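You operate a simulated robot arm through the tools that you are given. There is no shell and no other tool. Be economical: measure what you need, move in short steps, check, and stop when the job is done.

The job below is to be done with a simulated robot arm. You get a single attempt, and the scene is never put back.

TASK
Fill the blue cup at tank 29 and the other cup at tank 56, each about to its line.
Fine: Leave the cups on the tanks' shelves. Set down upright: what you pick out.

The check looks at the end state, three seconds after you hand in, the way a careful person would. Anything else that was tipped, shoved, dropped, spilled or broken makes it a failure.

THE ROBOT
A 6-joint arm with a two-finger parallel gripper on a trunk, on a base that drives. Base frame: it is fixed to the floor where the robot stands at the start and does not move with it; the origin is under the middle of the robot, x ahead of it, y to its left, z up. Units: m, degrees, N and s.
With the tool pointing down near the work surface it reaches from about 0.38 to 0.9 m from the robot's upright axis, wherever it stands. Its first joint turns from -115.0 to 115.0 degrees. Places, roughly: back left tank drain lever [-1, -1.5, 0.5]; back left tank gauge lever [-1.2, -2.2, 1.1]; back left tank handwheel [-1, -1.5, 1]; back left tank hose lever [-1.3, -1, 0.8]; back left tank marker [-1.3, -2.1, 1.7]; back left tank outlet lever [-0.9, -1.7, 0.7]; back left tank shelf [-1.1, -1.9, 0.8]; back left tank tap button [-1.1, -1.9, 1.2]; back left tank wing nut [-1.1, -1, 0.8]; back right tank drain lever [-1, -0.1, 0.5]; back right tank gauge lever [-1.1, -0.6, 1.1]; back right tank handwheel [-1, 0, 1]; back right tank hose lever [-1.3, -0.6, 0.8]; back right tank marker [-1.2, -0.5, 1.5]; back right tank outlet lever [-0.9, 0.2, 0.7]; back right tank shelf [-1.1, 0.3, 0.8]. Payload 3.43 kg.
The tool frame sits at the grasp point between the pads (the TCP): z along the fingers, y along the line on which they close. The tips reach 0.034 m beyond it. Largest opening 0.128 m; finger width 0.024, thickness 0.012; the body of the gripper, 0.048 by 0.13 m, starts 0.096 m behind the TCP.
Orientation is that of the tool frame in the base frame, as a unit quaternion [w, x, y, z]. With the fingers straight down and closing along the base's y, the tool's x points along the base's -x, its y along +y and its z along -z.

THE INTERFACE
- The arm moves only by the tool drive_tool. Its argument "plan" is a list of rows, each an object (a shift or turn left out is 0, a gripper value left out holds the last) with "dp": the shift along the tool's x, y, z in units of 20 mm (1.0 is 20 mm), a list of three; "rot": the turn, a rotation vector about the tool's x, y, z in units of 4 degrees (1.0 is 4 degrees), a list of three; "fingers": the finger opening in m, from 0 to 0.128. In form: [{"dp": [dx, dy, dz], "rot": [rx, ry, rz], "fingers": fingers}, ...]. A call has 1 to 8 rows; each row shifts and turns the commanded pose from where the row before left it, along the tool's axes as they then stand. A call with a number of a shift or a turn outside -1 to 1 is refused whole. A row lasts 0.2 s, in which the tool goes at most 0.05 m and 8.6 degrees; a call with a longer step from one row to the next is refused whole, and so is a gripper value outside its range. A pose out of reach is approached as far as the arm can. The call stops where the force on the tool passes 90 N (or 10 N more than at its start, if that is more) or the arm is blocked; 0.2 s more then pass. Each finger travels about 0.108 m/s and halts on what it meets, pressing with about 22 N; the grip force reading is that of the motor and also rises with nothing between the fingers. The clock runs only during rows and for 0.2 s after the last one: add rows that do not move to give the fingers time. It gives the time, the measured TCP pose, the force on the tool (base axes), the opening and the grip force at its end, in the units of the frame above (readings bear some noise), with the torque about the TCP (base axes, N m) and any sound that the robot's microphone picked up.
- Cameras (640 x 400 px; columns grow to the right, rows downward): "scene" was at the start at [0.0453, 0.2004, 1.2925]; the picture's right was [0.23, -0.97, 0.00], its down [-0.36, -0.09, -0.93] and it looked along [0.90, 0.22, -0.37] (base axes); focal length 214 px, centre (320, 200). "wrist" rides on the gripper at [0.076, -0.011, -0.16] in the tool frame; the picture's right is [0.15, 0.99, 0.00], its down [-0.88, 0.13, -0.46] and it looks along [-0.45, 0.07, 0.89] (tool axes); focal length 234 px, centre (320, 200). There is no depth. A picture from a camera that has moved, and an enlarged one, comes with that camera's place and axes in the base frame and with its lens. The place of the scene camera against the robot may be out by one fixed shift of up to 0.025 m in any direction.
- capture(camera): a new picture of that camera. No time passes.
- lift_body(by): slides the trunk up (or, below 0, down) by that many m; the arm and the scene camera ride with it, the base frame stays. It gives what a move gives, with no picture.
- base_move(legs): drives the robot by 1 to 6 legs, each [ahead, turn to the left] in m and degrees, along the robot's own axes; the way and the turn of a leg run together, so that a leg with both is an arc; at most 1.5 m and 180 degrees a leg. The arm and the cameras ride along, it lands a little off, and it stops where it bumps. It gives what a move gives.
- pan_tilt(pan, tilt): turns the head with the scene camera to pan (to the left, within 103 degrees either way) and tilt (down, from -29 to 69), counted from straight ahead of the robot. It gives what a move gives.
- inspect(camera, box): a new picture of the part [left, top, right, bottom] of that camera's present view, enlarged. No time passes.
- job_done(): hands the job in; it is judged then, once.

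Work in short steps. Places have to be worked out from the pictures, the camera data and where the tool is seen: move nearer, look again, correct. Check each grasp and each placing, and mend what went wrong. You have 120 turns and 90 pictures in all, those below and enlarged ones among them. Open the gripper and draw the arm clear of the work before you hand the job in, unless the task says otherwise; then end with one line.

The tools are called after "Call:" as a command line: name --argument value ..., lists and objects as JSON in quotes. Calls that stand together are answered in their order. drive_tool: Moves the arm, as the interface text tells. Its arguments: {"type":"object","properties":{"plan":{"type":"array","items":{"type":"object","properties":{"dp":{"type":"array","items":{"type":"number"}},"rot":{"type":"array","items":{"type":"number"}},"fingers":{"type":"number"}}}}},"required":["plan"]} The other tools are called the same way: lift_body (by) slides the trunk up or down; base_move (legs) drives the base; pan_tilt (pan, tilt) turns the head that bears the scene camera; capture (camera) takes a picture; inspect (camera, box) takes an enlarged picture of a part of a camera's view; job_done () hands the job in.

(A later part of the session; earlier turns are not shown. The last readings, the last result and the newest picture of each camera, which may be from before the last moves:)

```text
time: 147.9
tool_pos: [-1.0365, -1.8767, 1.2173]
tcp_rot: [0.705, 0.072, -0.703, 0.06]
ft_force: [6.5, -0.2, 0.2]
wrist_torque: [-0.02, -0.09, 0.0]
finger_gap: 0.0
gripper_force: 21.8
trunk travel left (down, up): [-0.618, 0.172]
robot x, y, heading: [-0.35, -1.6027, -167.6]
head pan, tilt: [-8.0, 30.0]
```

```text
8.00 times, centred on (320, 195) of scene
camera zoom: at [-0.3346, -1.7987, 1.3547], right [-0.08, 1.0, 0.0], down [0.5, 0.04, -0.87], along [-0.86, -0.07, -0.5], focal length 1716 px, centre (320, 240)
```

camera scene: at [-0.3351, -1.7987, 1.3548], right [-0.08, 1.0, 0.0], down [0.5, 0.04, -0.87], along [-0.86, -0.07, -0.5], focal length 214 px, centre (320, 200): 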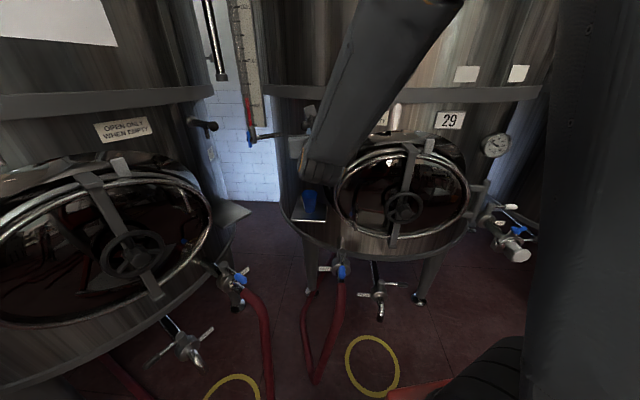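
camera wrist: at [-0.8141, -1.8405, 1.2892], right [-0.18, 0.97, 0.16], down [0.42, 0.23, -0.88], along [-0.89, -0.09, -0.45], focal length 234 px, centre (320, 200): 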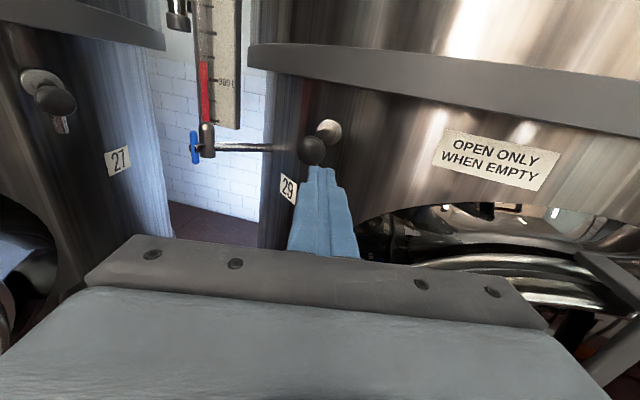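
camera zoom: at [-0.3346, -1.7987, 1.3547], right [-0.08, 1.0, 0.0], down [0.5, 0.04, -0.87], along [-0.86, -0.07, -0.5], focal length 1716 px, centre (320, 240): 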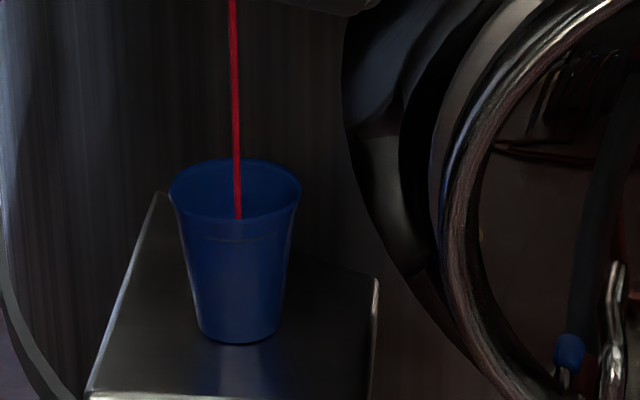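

After ~5 s still under half; hold 2 × 1.8 s.

Call:
drive_tool --plan '[{}, {}, {}, {}, {}, {}, {}, {}]'

Call:
drive_tool --plan '[{}, {}, {}, {}, {}, {}, {}]'

Call:
inspect --camera "scene" --box '[300, 170, 340, 220]'

```text
time: 149.7
tool_pos: [-1.0363, -1.8789, 1.2175]
tcp_rot: [0.705, 0.072, -0.703, 0.061]
ft_force: [7.1, -1.1, 0.2]
wrist_torque: [0.0, -0.09, 0.03]
finger_gap: 0.0002
gripper_force: 22.7
trunk travel left (down, up): [-0.618, 0.172]
robot x, y, heading: [-0.3517, -1.5987, -167.7]
head pan, tilt: [-8.0, 30.0]
```

```text
time: 151.3
tool_pos: [-1.0364, -1.8773, 1.217]
tcp_rot: [0.705, 0.072, -0.703, 0.061]
ft_force: [7.0, -0.4, -0.1]
wrist_torque: [0.02, -0.06, -0.03]
finger_gap: 0.0
gripper_force: 21.8
trunk travel left (down, up): [-0.618, 0.172]
robot x, y, heading: [-0.3527, -1.5994, -167.6]
head pan, tilt: [-8.0, 30.0]
```

```text
8.00 times, centred on (320, 195) of scene
camera zoom: at [-0.3346, -1.7987, 1.3547], right [-0.08, 1.0, 0.0], down [0.5, 0.04, -0.87], along [-0.86, -0.07, -0.5], focal length 1716 px, centre (320, 240)
```

zoom: 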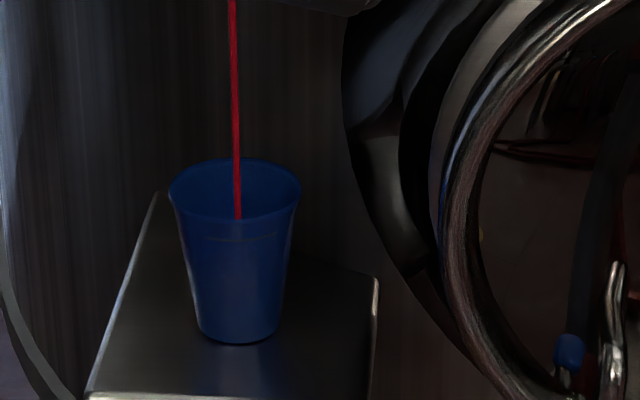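

Still under half after ~8.4 s. Hold ~5 s more.

Call:
drive_tool --plan '[{}, {}, {}, {}, {}, {}, {}, {}]'

Call:
drive_tool --plan '[{}, {}, {}, {}, {}, {}, {}, {}]'

Call:
drive_tool --plan '[{}, {}, {}, {}, {}, {}]'

Call:
inspect --camera "scene" --box '[300, 170, 340, 220]'

```text
time: 153.1
tool_pos: [-1.0356, -1.8777, 1.2164]
tcp_rot: [0.705, 0.073, -0.703, 0.061]
ft_force: [6.4, 0.2, 0.1]
wrist_torque: [-0.01, -0.12, -0.06]
finger_gap: 0.0
gripper_force: 21.8
trunk travel left (down, up): [-0.618, 0.172]
robot x, y, heading: [-0.35, -1.6002, -167.7]
head pan, tilt: [-8.0, 30.0]
```

```text
time: 154.9
tool_pos: [-1.0359, -1.8783, 1.2179]
tcp_rot: [0.705, 0.073, -0.702, 0.06]
ft_force: [6.7, 0.6, 0.2]
wrist_torque: [-0.02, -0.06, -0.03]
finger_gap: 0.0
gripper_force: 21.3
trunk travel left (down, up): [-0.618, 0.172]
robot x, y, heading: [-0.3505, -1.5978, -167.7]
head pan, tilt: [-8.0, 30.0]
```

```text
time: 156.3
tool_pos: [-1.0366, -1.8793, 1.2172]
tcp_rot: [0.705, 0.072, -0.703, 0.06]
ft_force: [7.2, 1.0, 0.0]
wrist_torque: [0.0, -0.11, -0.02]
finger_gap: 0.0002
gripper_force: 22.2
trunk travel left (down, up): [-0.618, 0.172]
robot x, y, heading: [-0.3526, -1.5997, -167.7]
head pan, tilt: [-8.0, 30.0]
```

```text
8.00 times, centred on (320, 195) of scene
camera zoom: at [-0.3346, -1.7987, 1.3547], right [-0.08, 1.0, 0.0], down [0.5, 0.04, -0.87], along [-0.86, -0.07, -0.5], focal length 1716 px, centre (320, 240)
```

zoom: 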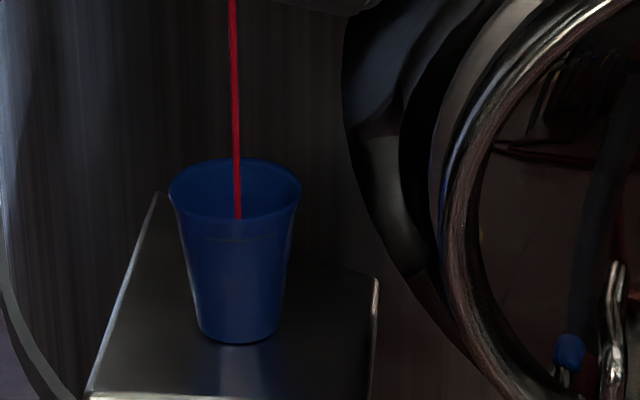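

Slow tap; still under half at ~13.4 s (<4 %/s). Hold ~7 s more.

Call:
drive_tool --plan '[{}, {}, {}, {}, {}, {}, {}, {}]'

Call:
drive_tool --plan '[{}, {}, {}, {}, {}, {}, {}, {}]'

Call:
drive_tool --plan '[{}, {}, {}, {}, {}, {}, {}, {}]'

Call:
drive_tool --plan '[{}, {}, {}, {}, {}, {}, {}, {}]'

Call:
inspect --camera "scene" --box '[305, 185, 329, 215]'

```text
time: 158.1
tool_pos: [-1.0359, -1.8773, 1.2172]
tcp_rot: [0.705, 0.072, -0.703, 0.06]
ft_force: [6.9, -0.3, -0.2]
wrist_torque: [0.0, -0.07, -0.05]
finger_gap: 0.0
gripper_force: 22.3
trunk travel left (down, up): [-0.618, 0.172]
robot x, y, heading: [-0.3472, -1.6037, -167.6]
head pan, tilt: [-8.0, 30.0]
```

```text
time: 159.9
tool_pos: [-1.0362, -1.8786, 1.2162]
tcp_rot: [0.705, 0.072, -0.703, 0.06]
ft_force: [6.5, -0.4, 0.2]
wrist_torque: [-0.03, -0.08, -0.02]
finger_gap: 0.0
gripper_force: 21.7
trunk travel left (down, up): [-0.618, 0.172]
robot x, y, heading: [-0.3534, -1.5952, -167.8]
head pan, tilt: [-8.0, 30.0]
```

```text
time: 161.7
tool_pos: [-1.0365, -1.8775, 1.2181]
tcp_rot: [0.705, 0.073, -0.703, 0.061]
ft_force: [7.1, 0.1, 0.4]
wrist_torque: [-0.01, -0.06, -0.02]
finger_gap: 0.0
gripper_force: 21.7
trunk travel left (down, up): [-0.618, 0.172]
robot x, y, heading: [-0.3491, -1.5988, -167.6]
head pan, tilt: [-8.0, 30.0]
```

```text
time: 163.5
tool_pos: [-1.0364, -1.878, 1.2161]
tcp_rot: [0.705, 0.072, -0.703, 0.061]
ft_force: [7.2, 0.2, -0.1]
wrist_torque: [-0.03, -0.1, -0.01]
finger_gap: 0.0
gripper_force: 21.9
trunk travel left (down, up): [-0.618, 0.172]
robot x, y, heading: [-0.3551, -1.6002, -167.7]
head pan, tilt: [-8.0, 30.0]
```

```text
13.33 times, centred on (317, 200) of scene
camera zoom: at [-0.3346, -1.7988, 1.3547], right [-0.08, 1.0, 0.0], down [0.5, 0.04, -0.87], along [-0.86, -0.07, -0.5], focal length 2860 px, centre (360, 200)
```

zoom: 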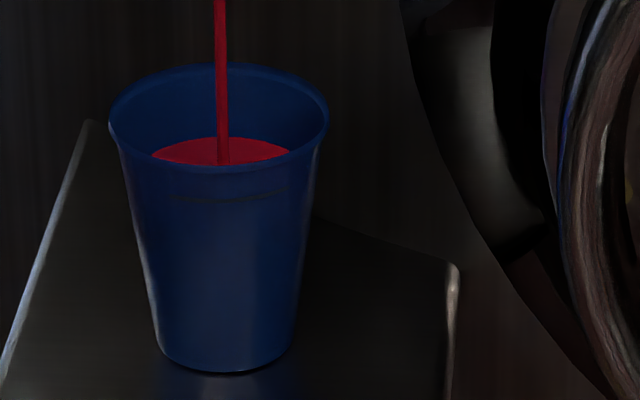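

Surface now visible at ≈69 % height vs the line ≈84 %. Estimated ~6.8 s more; hold 4.8 s and re-check.

Call:
drive_tool --plan '[{}, {}, {}, {}, {}, {}, {}, {}]'

Call:
drive_tool --plan '[{}, {}, {}, {}, {}, {}, {}, {}]'

Call:
drive_tool --plan '[{}, {}, {}, {}, {}]'

Call:
inspect --camera "scene" --box '[305, 185, 329, 215]'

```text
time: 165.3
tool_pos: [-1.0368, -1.8782, 1.2172]
tcp_rot: [0.705, 0.073, -0.703, 0.061]
ft_force: [7.2, -0.4, -0.3]
wrist_torque: [-0.03, -0.07, -0.03]
finger_gap: 0.0
gripper_force: 21.7
trunk travel left (down, up): [-0.618, 0.172]
robot x, y, heading: [-0.3511, -1.5992, -167.5]
head pan, tilt: [-8.0, 30.0]
```

```text
time: 167.1
tool_pos: [-1.0365, -1.8773, 1.2177]
tcp_rot: [0.705, 0.072, -0.703, 0.06]
ft_force: [7.3, -0.2, -0.2]
wrist_torque: [0.04, -0.07, -0.05]
finger_gap: 0.0003
gripper_force: 21.8
trunk travel left (down, up): [-0.618, 0.172]
robot x, y, heading: [-0.3508, -1.5985, -167.7]
head pan, tilt: [-8.0, 30.0]
```

```text
time: 168.3
tool_pos: [-1.0357, -1.8782, 1.2179]
tcp_rot: [0.705, 0.073, -0.702, 0.061]
ft_force: [6.5, -0.4, -0.2]
wrist_torque: [0.01, -0.08, -0.02]
finger_gap: 0.0
gripper_force: 22.2
trunk travel left (down, up): [-0.618, 0.172]
robot x, y, heading: [-0.3524, -1.599, -167.6]
head pan, tilt: [-8.0, 30.0]
```

```text
13.33 times, centred on (317, 200) of scene
camera zoom: at [-0.3346, -1.7988, 1.3547], right [-0.08, 1.0, 0.0], down [0.5, 0.04, -0.87], along [-0.86, -0.07, -0.5], focal length 2860 px, centre (360, 200)
```

zoom: 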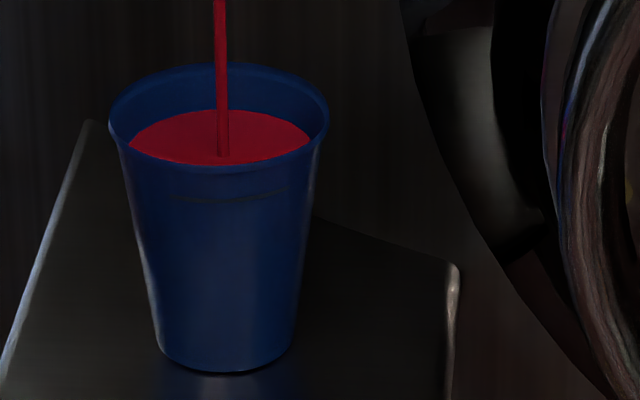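

Nearly there (back edge 110 vs ≈101 target, ~5.6 px/s). Hold ~1.2 s more and retract in the same call.

Call:
drive_tool --plan '[{}, {}, {}, {}, {}, {}, {"dp": [0, 0, -1]}, {"dp": [0, 0, -1]}]'

Call:
drive_tool --plan '[{"dp": [0, 0, -1]}, {}, {}]'

Call:
inspect --camera "scene" --box '[300, 170, 340, 220]'

```text
time: 170.1
tool_pos: [-0.9974, -1.8694, 1.2163]
tcp_rot: [0.705, 0.073, -0.703, 0.061]
ft_force: [-0.6, 0.3, -0.6]
wrist_torque: [-0.01, 0.01, -0.02]
finger_gap: 0.0001
gripper_force: 21.7
trunk travel left (down, up): [-0.618, 0.172]
robot x, y, heading: [-0.3512, -1.5953, -167.6]
head pan, tilt: [-8.0, 30.0]
```

```text
time: 170.9
tool_pos: [-0.9766, -1.8671, 1.2182]
tcp_rot: [0.705, 0.072, -0.703, 0.06]
ft_force: [-0.2, -0.2, 0.8]
wrist_torque: [-0.01, 0.0, 0.05]
finger_gap: 0.0
gripper_force: 22.0
trunk travel left (down, up): [-0.618, 0.172]
robot x, y, heading: [-0.3546, -1.5992, -167.7]
head pan, tilt: [-8.0, 30.0]
```

```text
8.00 times, centred on (320, 195) of scene
camera zoom: at [-0.335, -1.7988, 1.3547], right [-0.08, 1.0, 0.0], down [0.5, 0.04, -0.87], along [-0.86, -0.07, -0.5], focal length 1716 px, centre (320, 240)
```

zoom: 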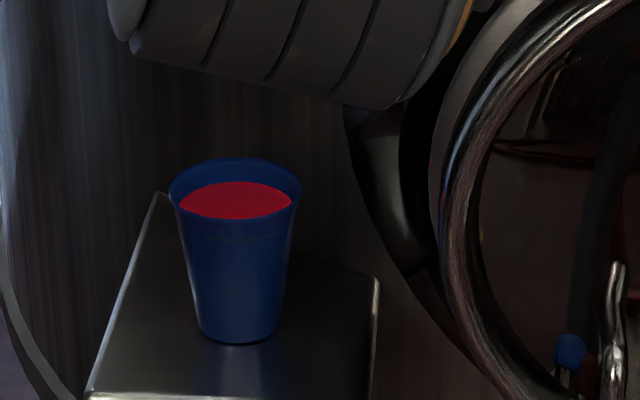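

Blue cup is filled to its line and the flow stopped. Now return to the table for the green cup: back off, turn right, drive up the aisle, face the table.

Call:
base_move --legs '[[-0.36, 0], [0, -88.5], [1.297, 0], [0, -105]]'

Call:
drive_tool --plan '[{"fingers": 0.05}, {"fingers": 0.088}, {}, {}]'

Call:
capture --camera "wrist"

```text
time: 187.5
tool_pos: [0.3693, -0.1609, 1.2172]
tcp_rot: [0.026, 0.706, -0.014, 0.707]
ft_force: [0.1, -0.3, 0.2]
wrist_torque: [0.01, -0.02, -0.01]
finger_gap: 0.0
gripper_force: 22.2
trunk travel left (down, up): [-0.618, 0.172]
robot x, y, heading: [-0.3025, -0.267, -1.4]
head pan, tilt: [-8.0, 30.0]
```

```text
time: 188.5
tool_pos: [0.3702, -0.1597, 1.2172]
tcp_rot: [0.026, 0.706, -0.013, 0.707]
ft_force: [-0.2, -1.0, 0.3]
wrist_torque: [-0.03, 0.01, 0.0]
finger_gap: 0.0881
gripper_force: 0.0
trunk travel left (down, up): [-0.618, 0.172]
robot x, y, heading: [-0.3018, -0.2653, -1.8]
head pan, tilt: [-8.0, 30.0]
```

```text
22 pictures are left
camera wrist: at [0.2108, -0.1399, 1.294], right [-0.06, -0.98, 0.16], down [-0.46, -0.12, -0.88], along [0.89, -0.12, -0.45], focal length 234 px, centre (320, 200)
```

wrist: 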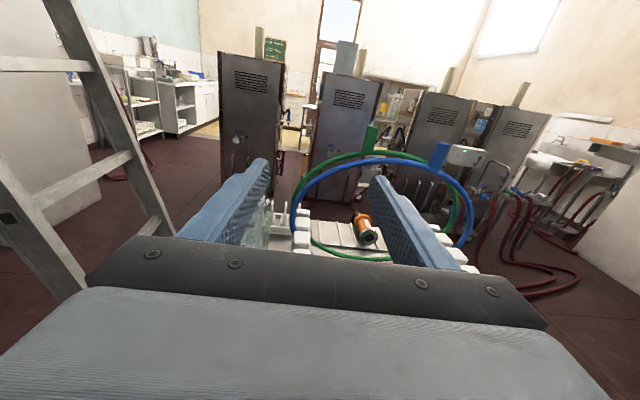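

Well placed. Lower the trunk 0.33 in front of the green cup and view.

Call:
lift_body --by -0.33

Call:
capture --camera "wrist"

```text
time: 191.8
tool_pos: [0.3694, -0.1607, 0.8867]
tcp_rot: [0.026, 0.706, -0.014, 0.707]
ft_force: [-0.4, 0.2, 0.1]
wrist_torque: [-0.01, 0.01, -0.04]
finger_gap: 0.0881
gripper_force: 0.0
trunk travel left (down, up): [-0.288, 0.502]
robot x, y, heading: [-0.3031, -0.2676, -1.7]
head pan, tilt: [-8.0, 30.0]
```

```text
21 pictures are left
camera wrist: at [0.2106, -0.1399, 0.9641], right [-0.06, -0.98, 0.16], down [-0.46, -0.12, -0.88], along [0.89, -0.12, -0.45], focal length 234 px, centre (320, 200)
```

wrist: 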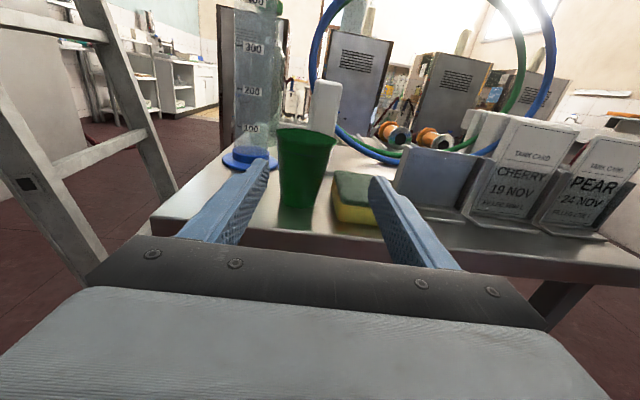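

Green cup at about (0.486,−0.149); sponge right beside it with top ≤0.84, so grasp at z 0.87 above the sponge. Align and advance partially.

Call:
drive_tool --plan '[{"dp": [-0.4, -0.5, 0]}, {"dp": [-0.35, -0.4, 0]}, {"dp": [0, 0, 1]}, {"dp": [0, 0, 1]}, {"dp": [0, 0, 0.5]}, {}]'

Call:
capture --camera "wrist"

```text
time: 193.2
tool_pos: [0.4224, -0.1453, 0.8711]
tcp_rot: [0.026, 0.706, -0.014, 0.707]
ft_force: [-0.4, -0.7, 0.1]
wrist_torque: [0.01, 0.04, -0.01]
finger_gap: 0.0882
gripper_force: 0.1
trunk travel left (down, up): [-0.288, 0.502]
robot x, y, heading: [-0.3003, -0.2692, -1.5]
head pan, tilt: [-8.0, 30.0]
```

```text
20 pictures are left
camera wrist: at [0.2621, -0.125, 0.9485], right [-0.06, -0.98, 0.16], down [-0.46, -0.12, -0.88], along [0.89, -0.12, -0.45], focal length 234 px, centre (320, 200)
```

wrist: 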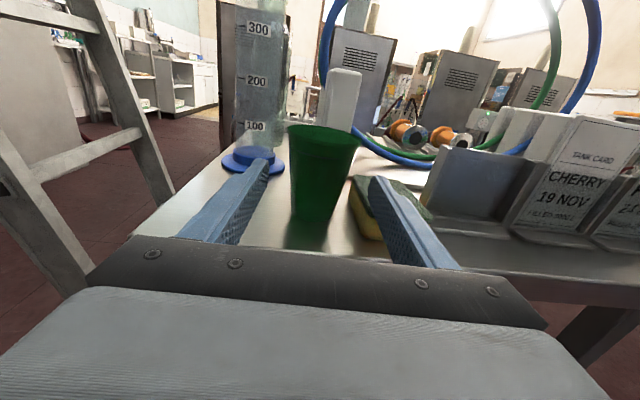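

Centred. Advance 3.2 units and close.

Call:
drive_tool --plan '[{"dp": [0, 0, 1]}, {"dp": [0, 0, 1]}, {"dp": [0, 0, 1]}, {"dp": [0, 0, 0.2]}, {}]'

Call:
drive_tool --plan '[{"fingers": 0.074}, {"fingers": 0.062}, {"fingers": 0.055}, {}]'

Call:
capture --camera "wrist"

```text
time: 194.3
tool_pos: [0.483, -0.1486, 0.873]
tcp_rot: [0.026, 0.706, -0.014, 0.707]
ft_force: [0.0, 0.9, -0.1]
wrist_torque: [-0.02, 0.01, -0.02]
finger_gap: 0.0881
gripper_force: 0.1
trunk travel left (down, up): [-0.288, 0.502]
robot x, y, heading: [-0.2996, -0.2685, -1.8]
head pan, tilt: [-8.0, 30.0]
```

```text
time: 195.3
tool_pos: [0.4838, -0.1496, 0.8722]
tcp_rot: [0.025, 0.706, -0.013, 0.707]
ft_force: [0.8, -0.6, 0.1]
wrist_torque: [0.0, 0.01, -0.01]
finger_gap: 0.0617
gripper_force: 21.9
trunk travel left (down, up): [-0.288, 0.502]
robot x, y, heading: [-0.3033, -0.2679, -1.6]
head pan, tilt: [-8.0, 30.0]
```

```text
19 pictures are left
camera wrist: at [0.3249, -0.1292, 0.949], right [-0.06, -0.99, 0.16], down [-0.46, -0.12, -0.88], along [0.89, -0.12, -0.45], focal length 234 px, centre (320, 200)
```

wrist: 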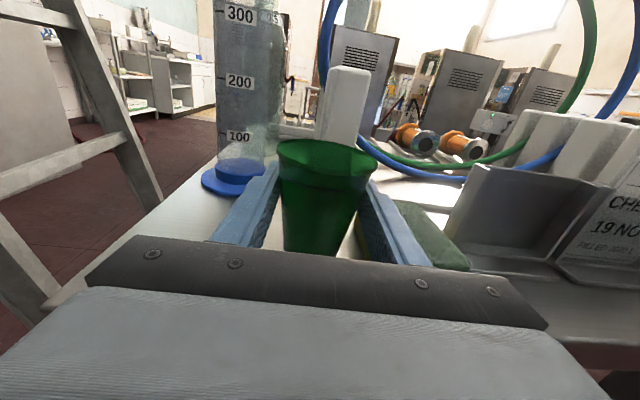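

Green cup gripped (0.0617 m). Lift, retract, then turn right, reverse to about (−0.12,0.42), and turn to face the 56 shelf.

Call:
lift_body --by 0.15

Call:
drive_tool --plan '[{"dp": [0, 0, -1]}, {"dp": [0, 0, -1]}, {"dp": [0, 0, -1]}, {"dp": [0, 0, -1]}, {"dp": [0, 0, -1]}, {"dp": [0, 0, -1]}, {}]'

Call:
base_move --legs '[[0, -103], [-0.713, 0], [0, -74]]'

Call:
capture --camera "wrist"

```text
time: 197.1
tool_pos: [0.4834, -0.1492, 1.0217]
tcp_rot: [0.025, 0.706, -0.013, 0.707]
ft_force: [0.5, -0.9, 0.3]
wrist_torque: [0.0, -0.02, 0.02]
finger_gap: 0.0613
gripper_force: 22.1
trunk travel left (down, up): [-0.438, 0.352]
robot x, y, heading: [-0.3002, -0.2689, -1.5]
head pan, tilt: [-8.0, 30.0]
```

```text
time: 198.7
tool_pos: [0.3643, -0.1415, 1.0231]
tcp_rot: [0.027, 0.706, -0.014, 0.707]
ft_force: [-0.2, -0.1, -0.5]
wrist_torque: [0.01, 0.03, -0.04]
finger_gap: 0.0615
gripper_force: 22.1
trunk travel left (down, up): [-0.438, 0.352]
robot x, y, heading: [-0.2968, -0.2646, -1.5]
head pan, tilt: [-8.0, 30.0]
```

```text
time: 210.0
tool_pos: [-0.7845, 0.2256, 1.0242]
tcp_rot: [0.708, 0.02, -0.706, 0.008]
ft_force: [-0.3, -0.5, -0.1]
wrist_torque: [0.03, -0.02, 0.01]
finger_gap: 0.0608
gripper_force: 21.6
trunk travel left (down, up): [-0.438, 0.352]
robot x, y, heading: [-0.131, 0.4153, -175.9]
head pan, tilt: [-8.0, 30.0]
```

```text
18 pictures are left
camera wrist: at [-0.6237, 0.2183, 1.1], right [-0.04, 0.99, 0.16], down [0.45, 0.16, -0.88], along [-0.89, 0.04, -0.45], focal length 234 px, centre (320, 200)
```

wrist: 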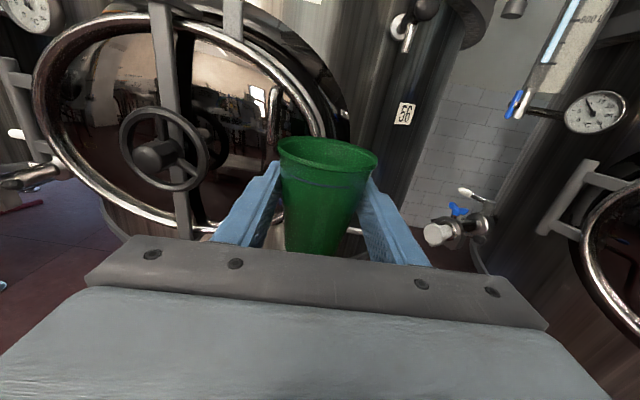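

Spout 56 ≈(−1.12,0.342,1.167). The door edge is nearer here, so I shift the arm +y by ~0.13 and yaw the tool 10° left, then drive ahead 0.18.

Call:
drive_tool --plan '[{"dp": [0, 0.95, 0], "rot": [0.36, 0, 0]}, {"dp": [0, 0.95, 0], "rot": [0.36, 0, 0]}, {"dp": [0, 0.95, 0], "rot": [0.36, 0, 0]}, {"dp": [0, 0.95, 0], "rot": [0.36, 0, 0]}, {"dp": [0, 0.95, 0], "rot": [0.36, 0, 0]}, {"dp": [0, 0.95, 0], "rot": [0.36, 0, 0]}, {"dp": [0, 0.95, 0], "rot": [0.36, 0, 0]}, {}]'

Call:
base_move --legs '[[0.16, 0]]'

Call:
capture --camera "wrist"

```text
time: 211.8
tool_pos: [-0.7846, 0.2851, 1.0352]
tcp_rot: [-0.704, -0.063, 0.706, -0.041]
ft_force: [0.6, -0.2, 0.2]
wrist_torque: [-0.02, 0.0, 0.0]
finger_gap: 0.0608
gripper_force: 22.3
out of reach, approached as far as the arm can: row 4, 5, 6, 7
trunk travel left (down, up): [-0.438, 0.352]
robot x, y, heading: [-0.1315, 0.4156, -176.0]
head pan, tilt: [-8.0, 30.0]
```

```text
time: 213.2
tool_pos: [-0.9467, 0.2758, 1.0342]
tcp_rot: [-0.704, -0.063, 0.706, -0.039]
ft_force: [-0.7, 0.0, -0.5]
wrist_torque: [0.0, 0.02, -0.03]
finger_gap: 0.0607
gripper_force: 21.7
trunk travel left (down, up): [-0.438, 0.352]
robot x, y, heading: [-0.2953, 0.4048, -176.0]
head pan, tilt: [-8.0, 30.0]
```

```text
17 pictures are left
camera wrist: at [-0.7863, 0.2836, 1.1117], right [-0.14, 0.97, 0.18], down [0.43, 0.22, -0.87], along [-0.89, -0.05, -0.45], focal length 234 px, centre (320, 200)
```

wrist: 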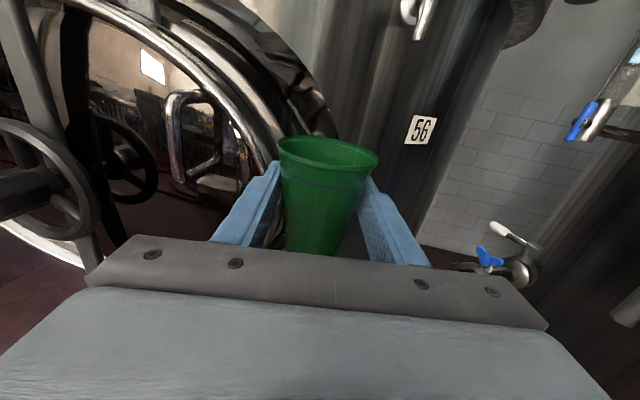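

Spout re-estimate ≈(−1.09,0.335). Shift +y now while extending slightly, lowering ~6 cm, then look.

Call:
drive_tool --plan '[{"dp": [-0.5, 0.6, 0.4]}, {"dp": [-0.5, 0.6, 0.4]}, {"dp": [-0.5, 0.6, 0.4]}, {"dp": [-0.5, 0.6, 0.4]}, {"dp": [-0.5, 0.6, 0.4]}, {"dp": [-0.5, 0.6, 0.4]}, {"dp": [0, 0.4, 0]}, {}]'

Call:
capture --camera "wrist"

Call:
pan_tilt --pan 5 --tilt 20

Call:
capture --camera "scene"

```text
time: 215.0
tool_pos: [-0.9891, 0.2691, 0.9962]
tcp_rot: [-0.704, -0.061, 0.707, -0.03]
ft_force: [-0.9, 5.7, 0.6]
wrist_torque: [0.01, 0.06, -0.19]
finger_gap: 0.0604
gripper_force: 21.9
out of reach, approached as far as the arm can: row 1, 2, 3, 4, 5, 6, 7
trunk travel left (down, up): [-0.438, 0.352]
robot x, y, heading: [-0.2933, 0.4059, -176.4]
head pan, tilt: [-8.0, 30.0]
```

```text
16 pictures are left
camera wrist: at [-0.8292, 0.2754, 1.0745], right [-0.13, 0.97, 0.19], down [0.44, 0.23, -0.87], along [-0.89, -0.03, -0.45], focal length 234 px, centre (320, 200)
```

wrist: 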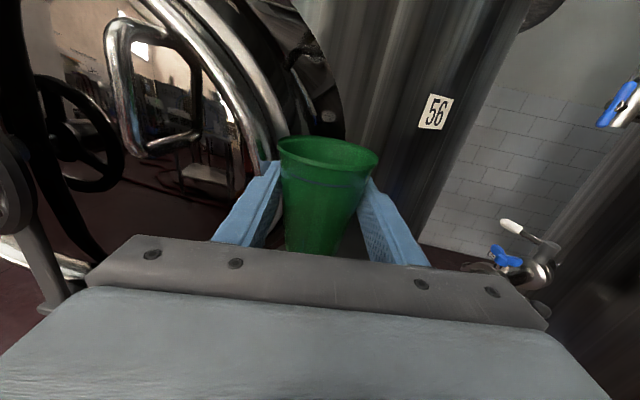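

```text
time: 215.8
tool_pos: [-0.9887, 0.2705, 0.9967]
tcp_rot: [-0.704, -0.062, 0.707, -0.03]
ft_force: [-0.8, 7.2, 1.0]
wrist_torque: [0.0, 0.04, -0.24]
finger_gap: 0.0601
gripper_force: 22.0
trunk travel left (down, up): [-0.438, 0.352]
robot x, y, heading: [-0.2928, 0.4068, -176.1]
head pan, tilt: [5.0, 20.0]
```

```text
15 pictures are left
camera scene: at [-0.3567, 0.1805, 1.1908], right [-0.15, 0.99, 0.0], down [0.34, 0.05, -0.94], along [-0.93, -0.14, -0.34], focal length 214 px, centre (320, 200)
```

scene: 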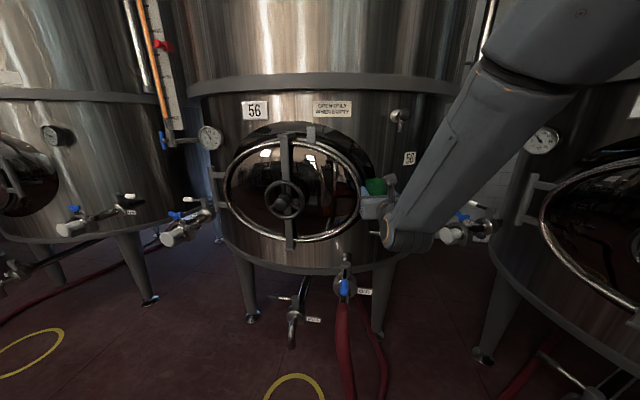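

A light side force suggests the left finger touches the door ring. I back away and shift the robot ~8 cm in +y with a reverse manoeuvre, then come in again.

Call:
base_move --legs '[[-0.15, 0], [0, 18], [-0.22, 0], [0, -18], [0.25, 0]]'

Call:
capture --camera "wrist"

```text
time: 221.8
tool_pos: [-0.8835, 0.3435, 0.9968]
tcp_rot: [-0.704, -0.063, 0.707, -0.029]
ft_force: [-0.3, -1.2, -0.3]
wrist_torque: [-0.04, 0.0, 0.02]
finger_gap: 0.0604
gripper_force: 21.8
trunk travel left (down, up): [-0.438, 0.352]
robot x, y, heading: [-0.187, 0.4775, -176.0]
head pan, tilt: [5.0, 20.0]
```

```text
14 pictures are left
camera wrist: at [-0.7233, 0.3482, 1.0744], right [-0.13, 0.97, 0.19], down [0.44, 0.23, -0.87], along [-0.89, -0.03, -0.45], focal length 234 px, centre (320, 200)
```

wrist: 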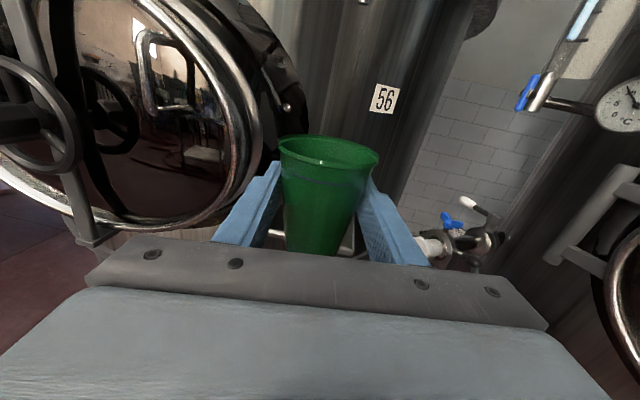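

Clear of the door; spout confirmed ≈(−1.091,0.334). Drive 0.12 ahead, then extend 3 units with small +y trim and look.

Call:
base_move --legs '[[0.12, 0]]'

Call:
drive_tool --plan '[{"dp": [-0.5, 0.25, 1]}, {"dp": [-0.5, 0.25, 1]}, {"dp": [-0.5, 0, 1]}, {}]'

Call:
capture --camera "wrist"

```text
time: 223.1
tool_pos: [-1.0038, 0.3363, 0.9973]
tcp_rot: [-0.704, -0.062, 0.707, -0.028]
ft_force: [-0.8, -0.3, 0.4]
wrist_torque: [0.0, -0.04, -0.02]
finger_gap: 0.06
gripper_force: 21.6
trunk travel left (down, up): [-0.438, 0.352]
robot x, y, heading: [-0.308, 0.4707, -176.4]
head pan, tilt: [5.0, 20.0]
```

```text
time: 224.1
tool_pos: [-1.0639, 0.3301, 0.9711]
tcp_rot: [-0.704, -0.061, 0.707, -0.023]
ft_force: [0.3, 0.0, 0.2]
wrist_torque: [0.0, -0.02, 0.0]
finger_gap: 0.0599
gripper_force: 22.1
out of reach, approached as far as the arm can: row 2, 3
trunk travel left (down, up): [-0.438, 0.352]
robot x, y, heading: [-0.3135, 0.4714, -176.4]
head pan, tilt: [5.0, 20.0]
```

```text
13 pictures are left
camera wrist: at [-0.9045, 0.3327, 1.0487], right [-0.12, 0.97, 0.2], down [0.44, 0.23, -0.87], along [-0.89, -0.02, -0.45], focal length 234 px, centre (320, 200)
```

wrist: 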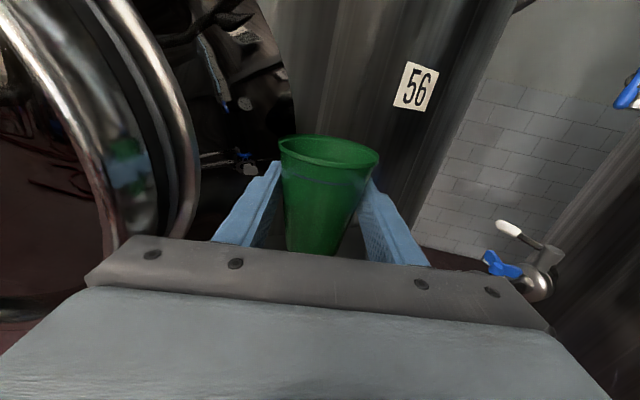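

Remaining ≈3 cm forward; tool has a ~3° roll, so I correct it with a turn about z (+) and slight yaw back while advancing.

Call:
drive_tool --plan '[{"dp": [0, 0.3, 0.7], "rot": [-0.5, 0, 0.4]}, {"dp": [0, 0.2, 0.7], "rot": [-0.5, 0, 0.35]}, {}]'

Call:
pan_tilt --pan 5 --tilt 21

Call:
inspect --camera "scene" --box '[340, 80, 460, 270]'

```text
time: 224.9
tool_pos: [-1.0931, 0.3367, 0.9722]
tcp_rot: [-0.704, -0.018, 0.71, -0.018]
ft_force: [-0.5, 1.2, -0.3]
wrist_torque: [-0.03, 0.0, -0.01]
finger_gap: 0.0601
gripper_force: 21.5
trunk travel left (down, up): [-0.438, 0.352]
robot x, y, heading: [-0.3134, 0.4695, -176.5]
head pan, tilt: [5.0, 20.0]
```

```text
time: 225.5
tool_pos: [-1.0926, 0.3374, 0.9715]
tcp_rot: [-0.704, -0.018, 0.71, -0.018]
ft_force: [-1.0, 1.2, -1.1]
wrist_torque: [0.03, -0.02, -0.01]
finger_gap: 0.06
gripper_force: 21.9
trunk travel left (down, up): [-0.438, 0.352]
robot x, y, heading: [-0.3074, 0.4706, -176.2]
head pan, tilt: [5.0, 21.0]
```

```text
2.11 times, centred on (400, 175) of scene
camera zoom: at [-0.3712, 0.246, 1.1891], right [-0.15, 0.99, 0.0], down [0.35, 0.05, -0.93], along [-0.92, -0.14, -0.36], focal length 452 px, centre (152, 253)
```

zoom: 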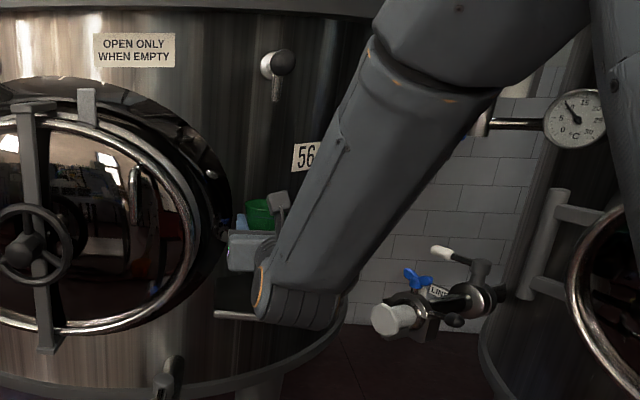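

Cup is under the spout (spout triangulated (−1.088,0.334,1.165)). Lower by trunk to near contact, then small rows.

Call:
lift_body --by -0.06

Call:
drive_tool --plan '[{"dp": [-0.2, 0, 0]}, {"dp": [-0.2, 0, 0]}, {}]'

Call:
inspect --camera "wrist" --box '[200, 90, 480, 265]'

```text
time: 226.5
tool_pos: [-1.092, 0.3379, 0.9103]
tcp_rot: [-0.704, -0.019, 0.709, -0.018]
ft_force: [0.1, -0.3, -0.3]
wrist_torque: [-0.01, -0.01, -0.02]
finger_gap: 0.0603
gripper_force: 21.8
trunk travel left (down, up): [-0.378, 0.412]
robot x, y, heading: [-0.308, 0.4695, -176.2]
head pan, tilt: [5.0, 21.0]
```

```text
time: 227.3
tool_pos: [-1.0917, 0.3375, 0.9021]
tcp_rot: [-0.704, -0.019, 0.71, -0.016]
ft_force: [-1.2, 0.5, -0.3]
wrist_torque: [0.02, 0.0, 0.0]
finger_gap: 0.0604
gripper_force: 21.4
trunk travel left (down, up): [-0.378, 0.412]
robot x, y, heading: [-0.3096, 0.4659, -176.4]
head pan, tilt: [5.0, 21.0]
```

```text
2.29 times, centred on (340, 178) of wrist
camera zoom: at [-0.9321, 0.3326, 0.9804], right [-0.05, 0.99, 0.15], down [0.46, 0.16, -0.88], along [-0.89, 0.03, -0.46], focal length 535 px, centre (274, 251)
```

zoom: 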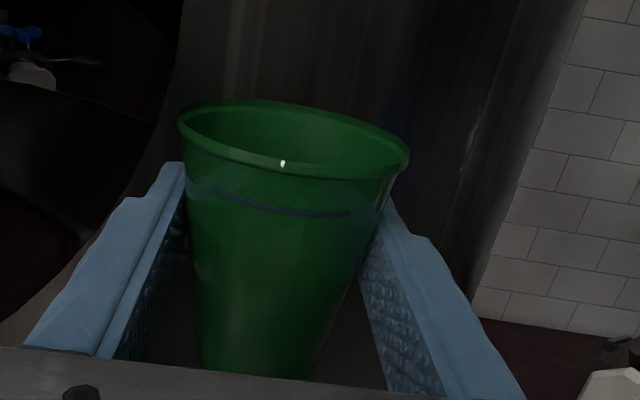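

Continue down in 4 mm steps.

Call:
drive_tool --plan '[{"dp": [-0.2, 0, 0]}, {}]'

Call:
drive_tool --plan '[{"dp": [-0.2, 0, 0]}, {}]'

Call:
drive_tool --plan '[{"dp": [-0.2, 0, 0]}, {}]'

```text
time: 227.9
tool_pos: [-1.092, 0.3371, 0.8979]
tcp_rot: [-0.704, -0.019, 0.71, -0.014]
ft_force: [0.7, -0.3, -0.5]
wrist_torque: [-0.01, 0.03, -0.01]
finger_gap: 0.0601
gripper_force: 22.4
trunk travel left (down, up): [-0.378, 0.412]
robot x, y, heading: [-0.3126, 0.4734, -176.3]
head pan, tilt: [5.0, 21.0]
```

```text
time: 228.5
tool_pos: [-1.0915, 0.3369, 0.8939]
tcp_rot: [-0.703, -0.019, 0.71, -0.014]
ft_force: [0.5, 0.2, -0.2]
wrist_torque: [0.02, -0.01, -0.03]
finger_gap: 0.0599
gripper_force: 22.5
trunk travel left (down, up): [-0.378, 0.412]
robot x, y, heading: [-0.3105, 0.4709, -176.4]
head pan, tilt: [5.0, 21.0]
```

```text
time: 229.1
tool_pos: [-1.0926, 0.3381, 0.8934]
tcp_rot: [-0.705, -0.019, 0.709, -0.013]
ft_force: [0.2, -1.4, 11.9]
wrist_torque: [0.0, 0.12, -0.05]
finger_gap: 0.0603
gripper_force: 21.7
trunk travel left (down, up): [-0.378, 0.412]
robot x, y, heading: [-0.3049, 0.4691, -176.4]
head pan, tilt: [5.0, 21.0]
```

Contact: 11.9 N up at z 0.893, as expected. Release, then retract.

Call:
drive_tool --plan '[{"fingers": 0.066}, {"fingers": 0.078}, {"fingers": 0.09}, {}]'

Call:
drive_tool --plan '[{"dp": [0, 0, -1]}, {"dp": [0, 0, -1]}, {"dp": [0, 0, -1]}, {"dp": [0, 0, -1]}, {"dp": [0, 0, -1]}, {}]'

Call:
base_move --legs '[[-0.04, 0]]'

Call:
capture --camera "wrist"

```text
time: 230.1
tool_pos: [-1.0919, 0.3381, 0.8917]
tcp_rot: [-0.703, -0.019, 0.71, -0.012]
ft_force: [-0.3, 0.1, -0.3]
wrist_torque: [0.01, 0.01, 0.01]
finger_gap: 0.0901
gripper_force: 0.0
trunk travel left (down, up): [-0.378, 0.412]
robot x, y, heading: [-0.3051, 0.4645, -176.4]
head pan, tilt: [5.0, 21.0]
```

```text
time: 231.5
tool_pos: [-0.991, 0.3421, 0.8918]
tcp_rot: [-0.703, -0.02, 0.711, -0.012]
ft_force: [-0.1, -0.9, 0.0]
wrist_torque: [0.01, 0.01, 0.03]
finger_gap: 0.0901
gripper_force: 0.1
trunk travel left (down, up): [-0.378, 0.412]
robot x, y, heading: [-0.3101, 0.4701, -176.3]
head pan, tilt: [5.0, 21.0]
```

```text
time: 232.4
tool_pos: [-0.9524, 0.3426, 0.893]
tcp_rot: [-0.703, -0.02, 0.71, -0.013]
ft_force: [1.2, 0.0, -0.1]
wrist_torque: [0.03, -0.02, 0.0]
finger_gap: 0.0902
gripper_force: 0.1
trunk travel left (down, up): [-0.378, 0.412]
robot x, y, heading: [-0.2661, 0.4717, -175.7]
head pan, tilt: [5.0, 21.0]
```

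```text
10 pictures are left
camera wrist: at [-0.7923, 0.3379, 0.9706], right [-0.05, 0.99, 0.16], down [0.46, 0.16, -0.87], along [-0.89, 0.03, -0.46], focal length 234 px, centre (320, 200)
```

wrist: 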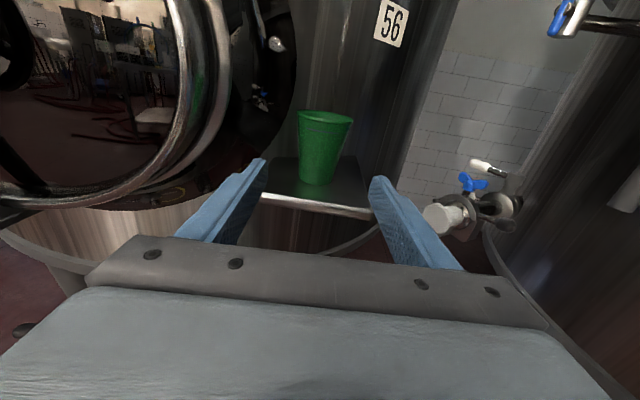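

Green cup stands upright on shelf 56. Close fingers, raise to button height (button expected ≈(−1.037,0.334,1.2165)), aim the head, and view.

Call:
drive_tool --plan '[{"fingers": 0.05}, {"fingers": 0.0}, {}, {}]'

Call:
lift_body --by 0.325

Call:
pan_tilt --pan -8 --tilt 30

Call:
capture --camera "wrist"

Call:
inspect --camera "scene" --box '[270, 120, 370, 250]'

```text
time: 233.4
tool_pos: [-0.9518, 0.3432, 0.8921]
tcp_rot: [-0.703, -0.021, 0.711, -0.013]
ft_force: [-0.3, 1.0, -0.6]
wrist_torque: [0.03, -0.02, -0.03]
finger_gap: 0.0
gripper_force: 22.1
trunk travel left (down, up): [-0.378, 0.412]
robot x, y, heading: [-0.267, 0.4709, -176.1]
head pan, tilt: [5.0, 21.0]
```

```text
time: 236.6
tool_pos: [-0.9524, 0.3433, 1.2176]
tcp_rot: [-0.703, -0.019, 0.711, -0.011]
ft_force: [-0.4, -0.7, 0.1]
wrist_torque: [-0.01, 0.03, 0.0]
finger_gap: 0.0001
gripper_force: 21.7
trunk travel left (down, up): [-0.703, 0.087]
robot x, y, heading: [-0.2697, 0.4739, -176.3]
head pan, tilt: [5.0, 21.0]
```

```text
time: 237.3
tool_pos: [-0.9526, 0.344, 1.2188]
tcp_rot: [-0.703, -0.019, 0.71, -0.012]
ft_force: [-0.6, 0.5, -1.6]
wrist_torque: [0.01, 0.01, -0.04]
finger_gap: 0.0
gripper_force: 21.8
trunk travel left (down, up): [-0.703, 0.087]
robot x, y, heading: [-0.2663, 0.4724, -176.0]
head pan, tilt: [-8.0, 30.0]
```

```text
9 pictures are left
camera wrist: at [-0.7923, 0.3379, 1.2956], right [-0.05, 0.99, 0.16], down [0.46, 0.16, -0.87], along [-0.89, 0.03, -0.46], focal length 234 px, centre (320, 200)
```

wrist: 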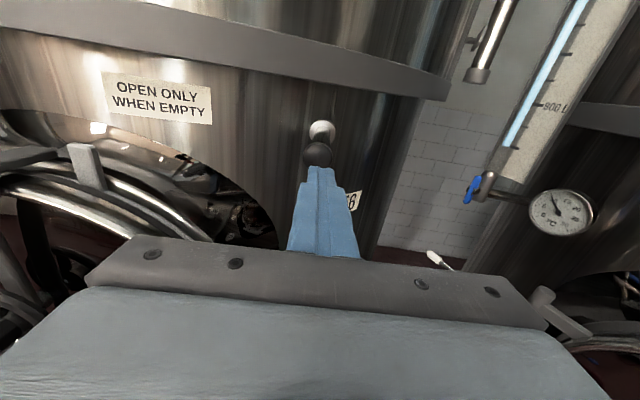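

```text
3.08 times, centred on (320, 185) of scene
camera zoom: at [-0.2553, 0.2742, 1.4397], right [0.07, 1.0, 0.0], down [0.5, -0.04, -0.87], along [-0.86, 0.06, -0.5], focal length 660 px, centre (320, 246)
```

zoom: 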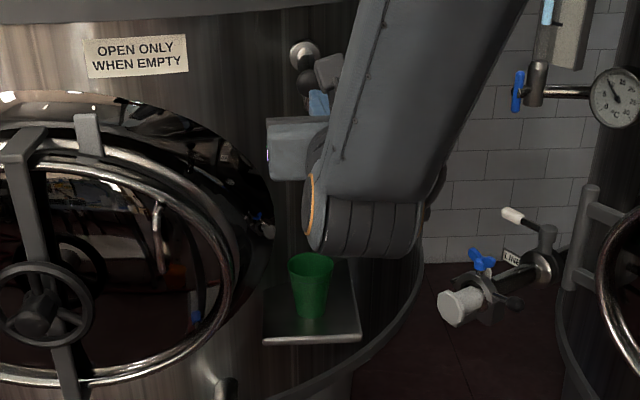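

Cup clearly visible; button at ≈(−1.045,0.334). Advance 2 units with slight trim and read the force.

Call:
drive_tool --plan '[{"dp": [0, -0.25, 1]}, {"dp": [0, 0, 1]}]'

Call:
drive_tool --plan '[{"dp": [0, 0, 0.4]}]'

```text
time: 237.9
tool_pos: [-0.9912, 0.3356, 1.2178]
tcp_rot: [-0.703, -0.02, 0.71, -0.013]
ft_force: [0.3, -0.7, -0.4]
wrist_torque: [0.0, -0.02, -0.02]
finger_gap: 0.0
gripper_force: 22.0
trunk travel left (down, up): [-0.703, 0.087]
robot x, y, heading: [-0.2686, 0.4698, -176.3]
head pan, tilt: [-8.0, 30.0]
```

```text
time: 238.3
tool_pos: [-1.001, 0.336, 1.216]
tcp_rot: [-0.703, -0.02, 0.711, -0.012]
ft_force: [0.3, -0.2, -0.3]
wrist_torque: [0.01, 0.02, 0.01]
finger_gap: 0.0
gripper_force: 22.3
trunk travel left (down, up): [-0.703, 0.087]
robot x, y, heading: [-0.2703, 0.4706, -176.1]
head pan, tilt: [-8.0, 30.0]
```

No contact yet; step further in 6–8 mm steps.

Call:
drive_tool --plan '[{"dp": [0, 0, 0.3]}]'

Call:
drive_tool --plan '[{"dp": [0, 0, 0.25]}]'

```text
time: 238.7
tool_pos: [-1.0056, 0.335, 1.2182]
tcp_rot: [-0.704, -0.02, 0.71, -0.013]
ft_force: [-0.5, -0.5, -0.8]
wrist_torque: [0.01, 0.0, 0.0]
finger_gap: 0.0
gripper_force: 21.8
trunk travel left (down, up): [-0.703, 0.087]
robot x, y, heading: [-0.2691, 0.4702, -176.4]
head pan, tilt: [-8.0, 30.0]
```

```text
time: 239.1
tool_pos: [-1.0107, 0.336, 1.2184]
tcp_rot: [-0.704, -0.019, 0.71, -0.013]
ft_force: [7.7, 1.6, -0.6]
wrist_torque: [-0.03, 0.09, -0.08]
finger_gap: 0.0
gripper_force: 21.8
trunk travel left (down, up): [-0.703, 0.087]
robot x, y, heading: [-0.2665, 0.4724, -176.2]
head pan, tilt: [-8.0, 30.0]
```

Contact 7.7 N. Check for flow.

Call:
inspect --camera "scene" --box '[297, 185, 337, 235]'

```text
8.00 times, centred on (317, 210) of scene
camera zoom: at [-0.2546, 0.2743, 1.4397], right [0.07, 1.0, 0.0], down [0.5, -0.04, -0.87], along [-0.86, 0.06, -0.5], focal length 1716 px, centre (344, 120)
```

zoom: 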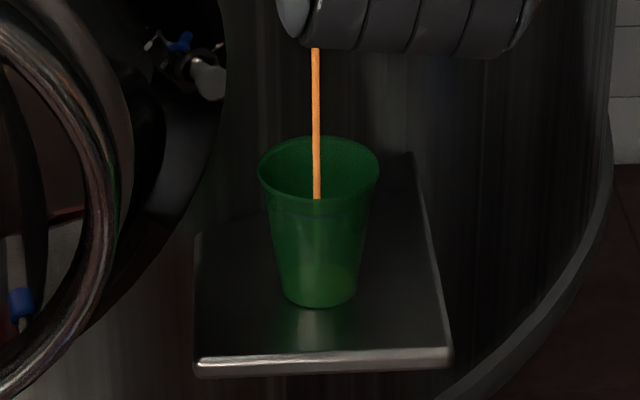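

Flowing into the cup. Hold 9 s (5 calls), then check.

Call:
drive_tool --plan '[{}, {}, {}, {}, {}, {}, {}, {}]'

Call:
drive_tool --plan '[{}, {}, {}, {}, {}, {}, {}, {}]'

Call:
drive_tool --plan '[{}, {}, {}, {}, {}, {}, {}, {}]'

Call:
drive_tool --plan '[{}, {}, {}, {}, {}, {}, {}, {}]'

Call:
drive_tool --plan '[{}, {}, {}, {}, {}, {}, {}, {}]'

Call:
inspect --camera "scene" --box '[305, 195, 329, 225]'

```text
time: 240.9
tool_pos: [-1.0111, 0.3367, 1.218]
tcp_rot: [-0.704, -0.02, 0.71, -0.013]
ft_force: [8.5, 1.1, -1.3]
wrist_torque: [-0.03, 0.07, -0.07]
finger_gap: 0.0001
gripper_force: 22.5
trunk travel left (down, up): [-0.703, 0.087]
robot x, y, heading: [-0.2676, 0.4748, -176.3]
head pan, tilt: [-8.0, 30.0]
```

```text
time: 242.7
tool_pos: [-1.0125, 0.3365, 1.2165]
tcp_rot: [-0.704, -0.019, 0.71, -0.012]
ft_force: [7.8, -0.1, 0.6]
wrist_torque: [0.01, 0.06, -0.06]
finger_gap: 0.0001
gripper_force: 21.9
trunk travel left (down, up): [-0.703, 0.087]
robot x, y, heading: [-0.2674, 0.471, -176.1]
head pan, tilt: [-8.0, 30.0]
```

```text
time: 244.5
tool_pos: [-1.0106, 0.3359, 1.2178]
tcp_rot: [-0.703, -0.019, 0.711, -0.012]
ft_force: [7.9, 0.4, 0.1]
wrist_torque: [0.01, 0.13, -0.05]
finger_gap: 0.0001
gripper_force: 22.0
trunk travel left (down, up): [-0.703, 0.087]
robot x, y, heading: [-0.2718, 0.4719, -176.4]
head pan, tilt: [-8.0, 30.0]
```

```text
time: 246.3
tool_pos: [-1.0098, 0.3367, 1.2182]
tcp_rot: [-0.704, -0.02, 0.71, -0.013]
ft_force: [7.9, 0.4, 0.9]
wrist_torque: [0.02, 0.06, -0.06]
finger_gap: 0.0
gripper_force: 21.8
trunk travel left (down, up): [-0.703, 0.087]
robot x, y, heading: [-0.2676, 0.4715, -176.4]
head pan, tilt: [-8.0, 30.0]
```

```text
time: 248.1
tool_pos: [-1.0099, 0.3367, 1.2175]
tcp_rot: [-0.703, -0.02, 0.71, -0.012]
ft_force: [7.0, 0.1, 0.1]
wrist_torque: [0.01, 0.11, -0.07]
finger_gap: 0.0003
gripper_force: 21.9
trunk travel left (down, up): [-0.703, 0.087]
robot x, y, heading: [-0.2692, 0.4743, -176.3]
head pan, tilt: [-8.0, 30.0]
```

```text
13.33 times, centred on (317, 210) of scene
camera zoom: at [-0.2547, 0.2743, 1.4397], right [0.07, 1.0, 0.0], down [0.5, -0.04, -0.87], along [-0.86, 0.06, -0.5], focal length 2860 px, centre (360, 67)
```

zoom: 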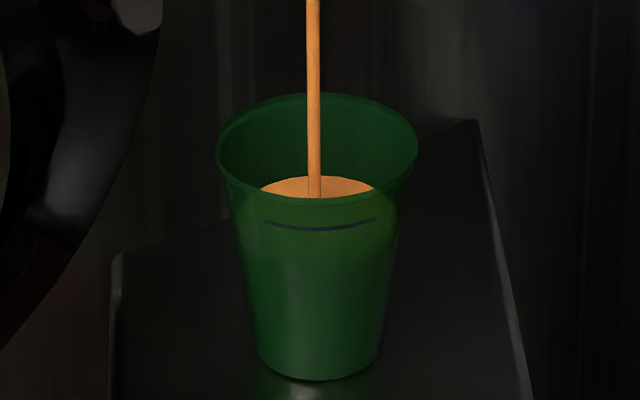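

This tap flows faster: level ≈63 % vs line ≈85 %; about 4.8 s more. Hold 3.2 s and check.

Call:
drive_tool --plan '[{}, {}, {}, {}, {}, {}, {}, {}]'

Call:
drive_tool --plan '[{}, {}, {}, {}, {}, {}]'

Call:
inspect --camera "scene" --box '[305, 195, 329, 225]'

```text
time: 249.9
tool_pos: [-1.011, 0.3365, 1.2175]
tcp_rot: [-0.704, -0.02, 0.71, -0.013]
ft_force: [7.5, 0.4, 0.3]
wrist_torque: [0.01, 0.07, -0.08]
finger_gap: 0.0002
gripper_force: 21.7
trunk travel left (down, up): [-0.703, 0.087]
robot x, y, heading: [-0.2703, 0.4753, -176.3]
head pan, tilt: [-8.0, 30.0]
```

```text
time: 251.3
tool_pos: [-1.0112, 0.3359, 1.2183]
tcp_rot: [-0.703, -0.021, 0.711, -0.013]
ft_force: [8.0, -0.7, -0.6]
wrist_torque: [0.0, 0.11, -0.08]
finger_gap: 0.0
gripper_force: 22.5
trunk travel left (down, up): [-0.703, 0.087]
robot x, y, heading: [-0.2693, 0.4751, -176.2]
head pan, tilt: [-8.0, 30.0]
```

```text
13.33 times, centred on (317, 210) of scene
camera zoom: at [-0.2547, 0.2743, 1.4397], right [0.07, 1.0, 0.0], down [0.5, -0.04, -0.87], along [-0.86, 0.06, -0.5], focal length 2860 px, centre (360, 67)
```

zoom: 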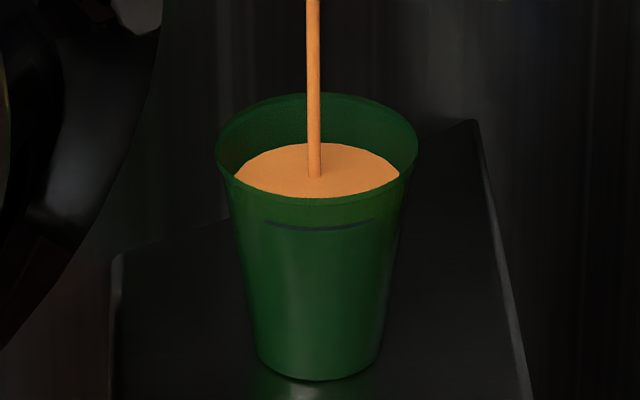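

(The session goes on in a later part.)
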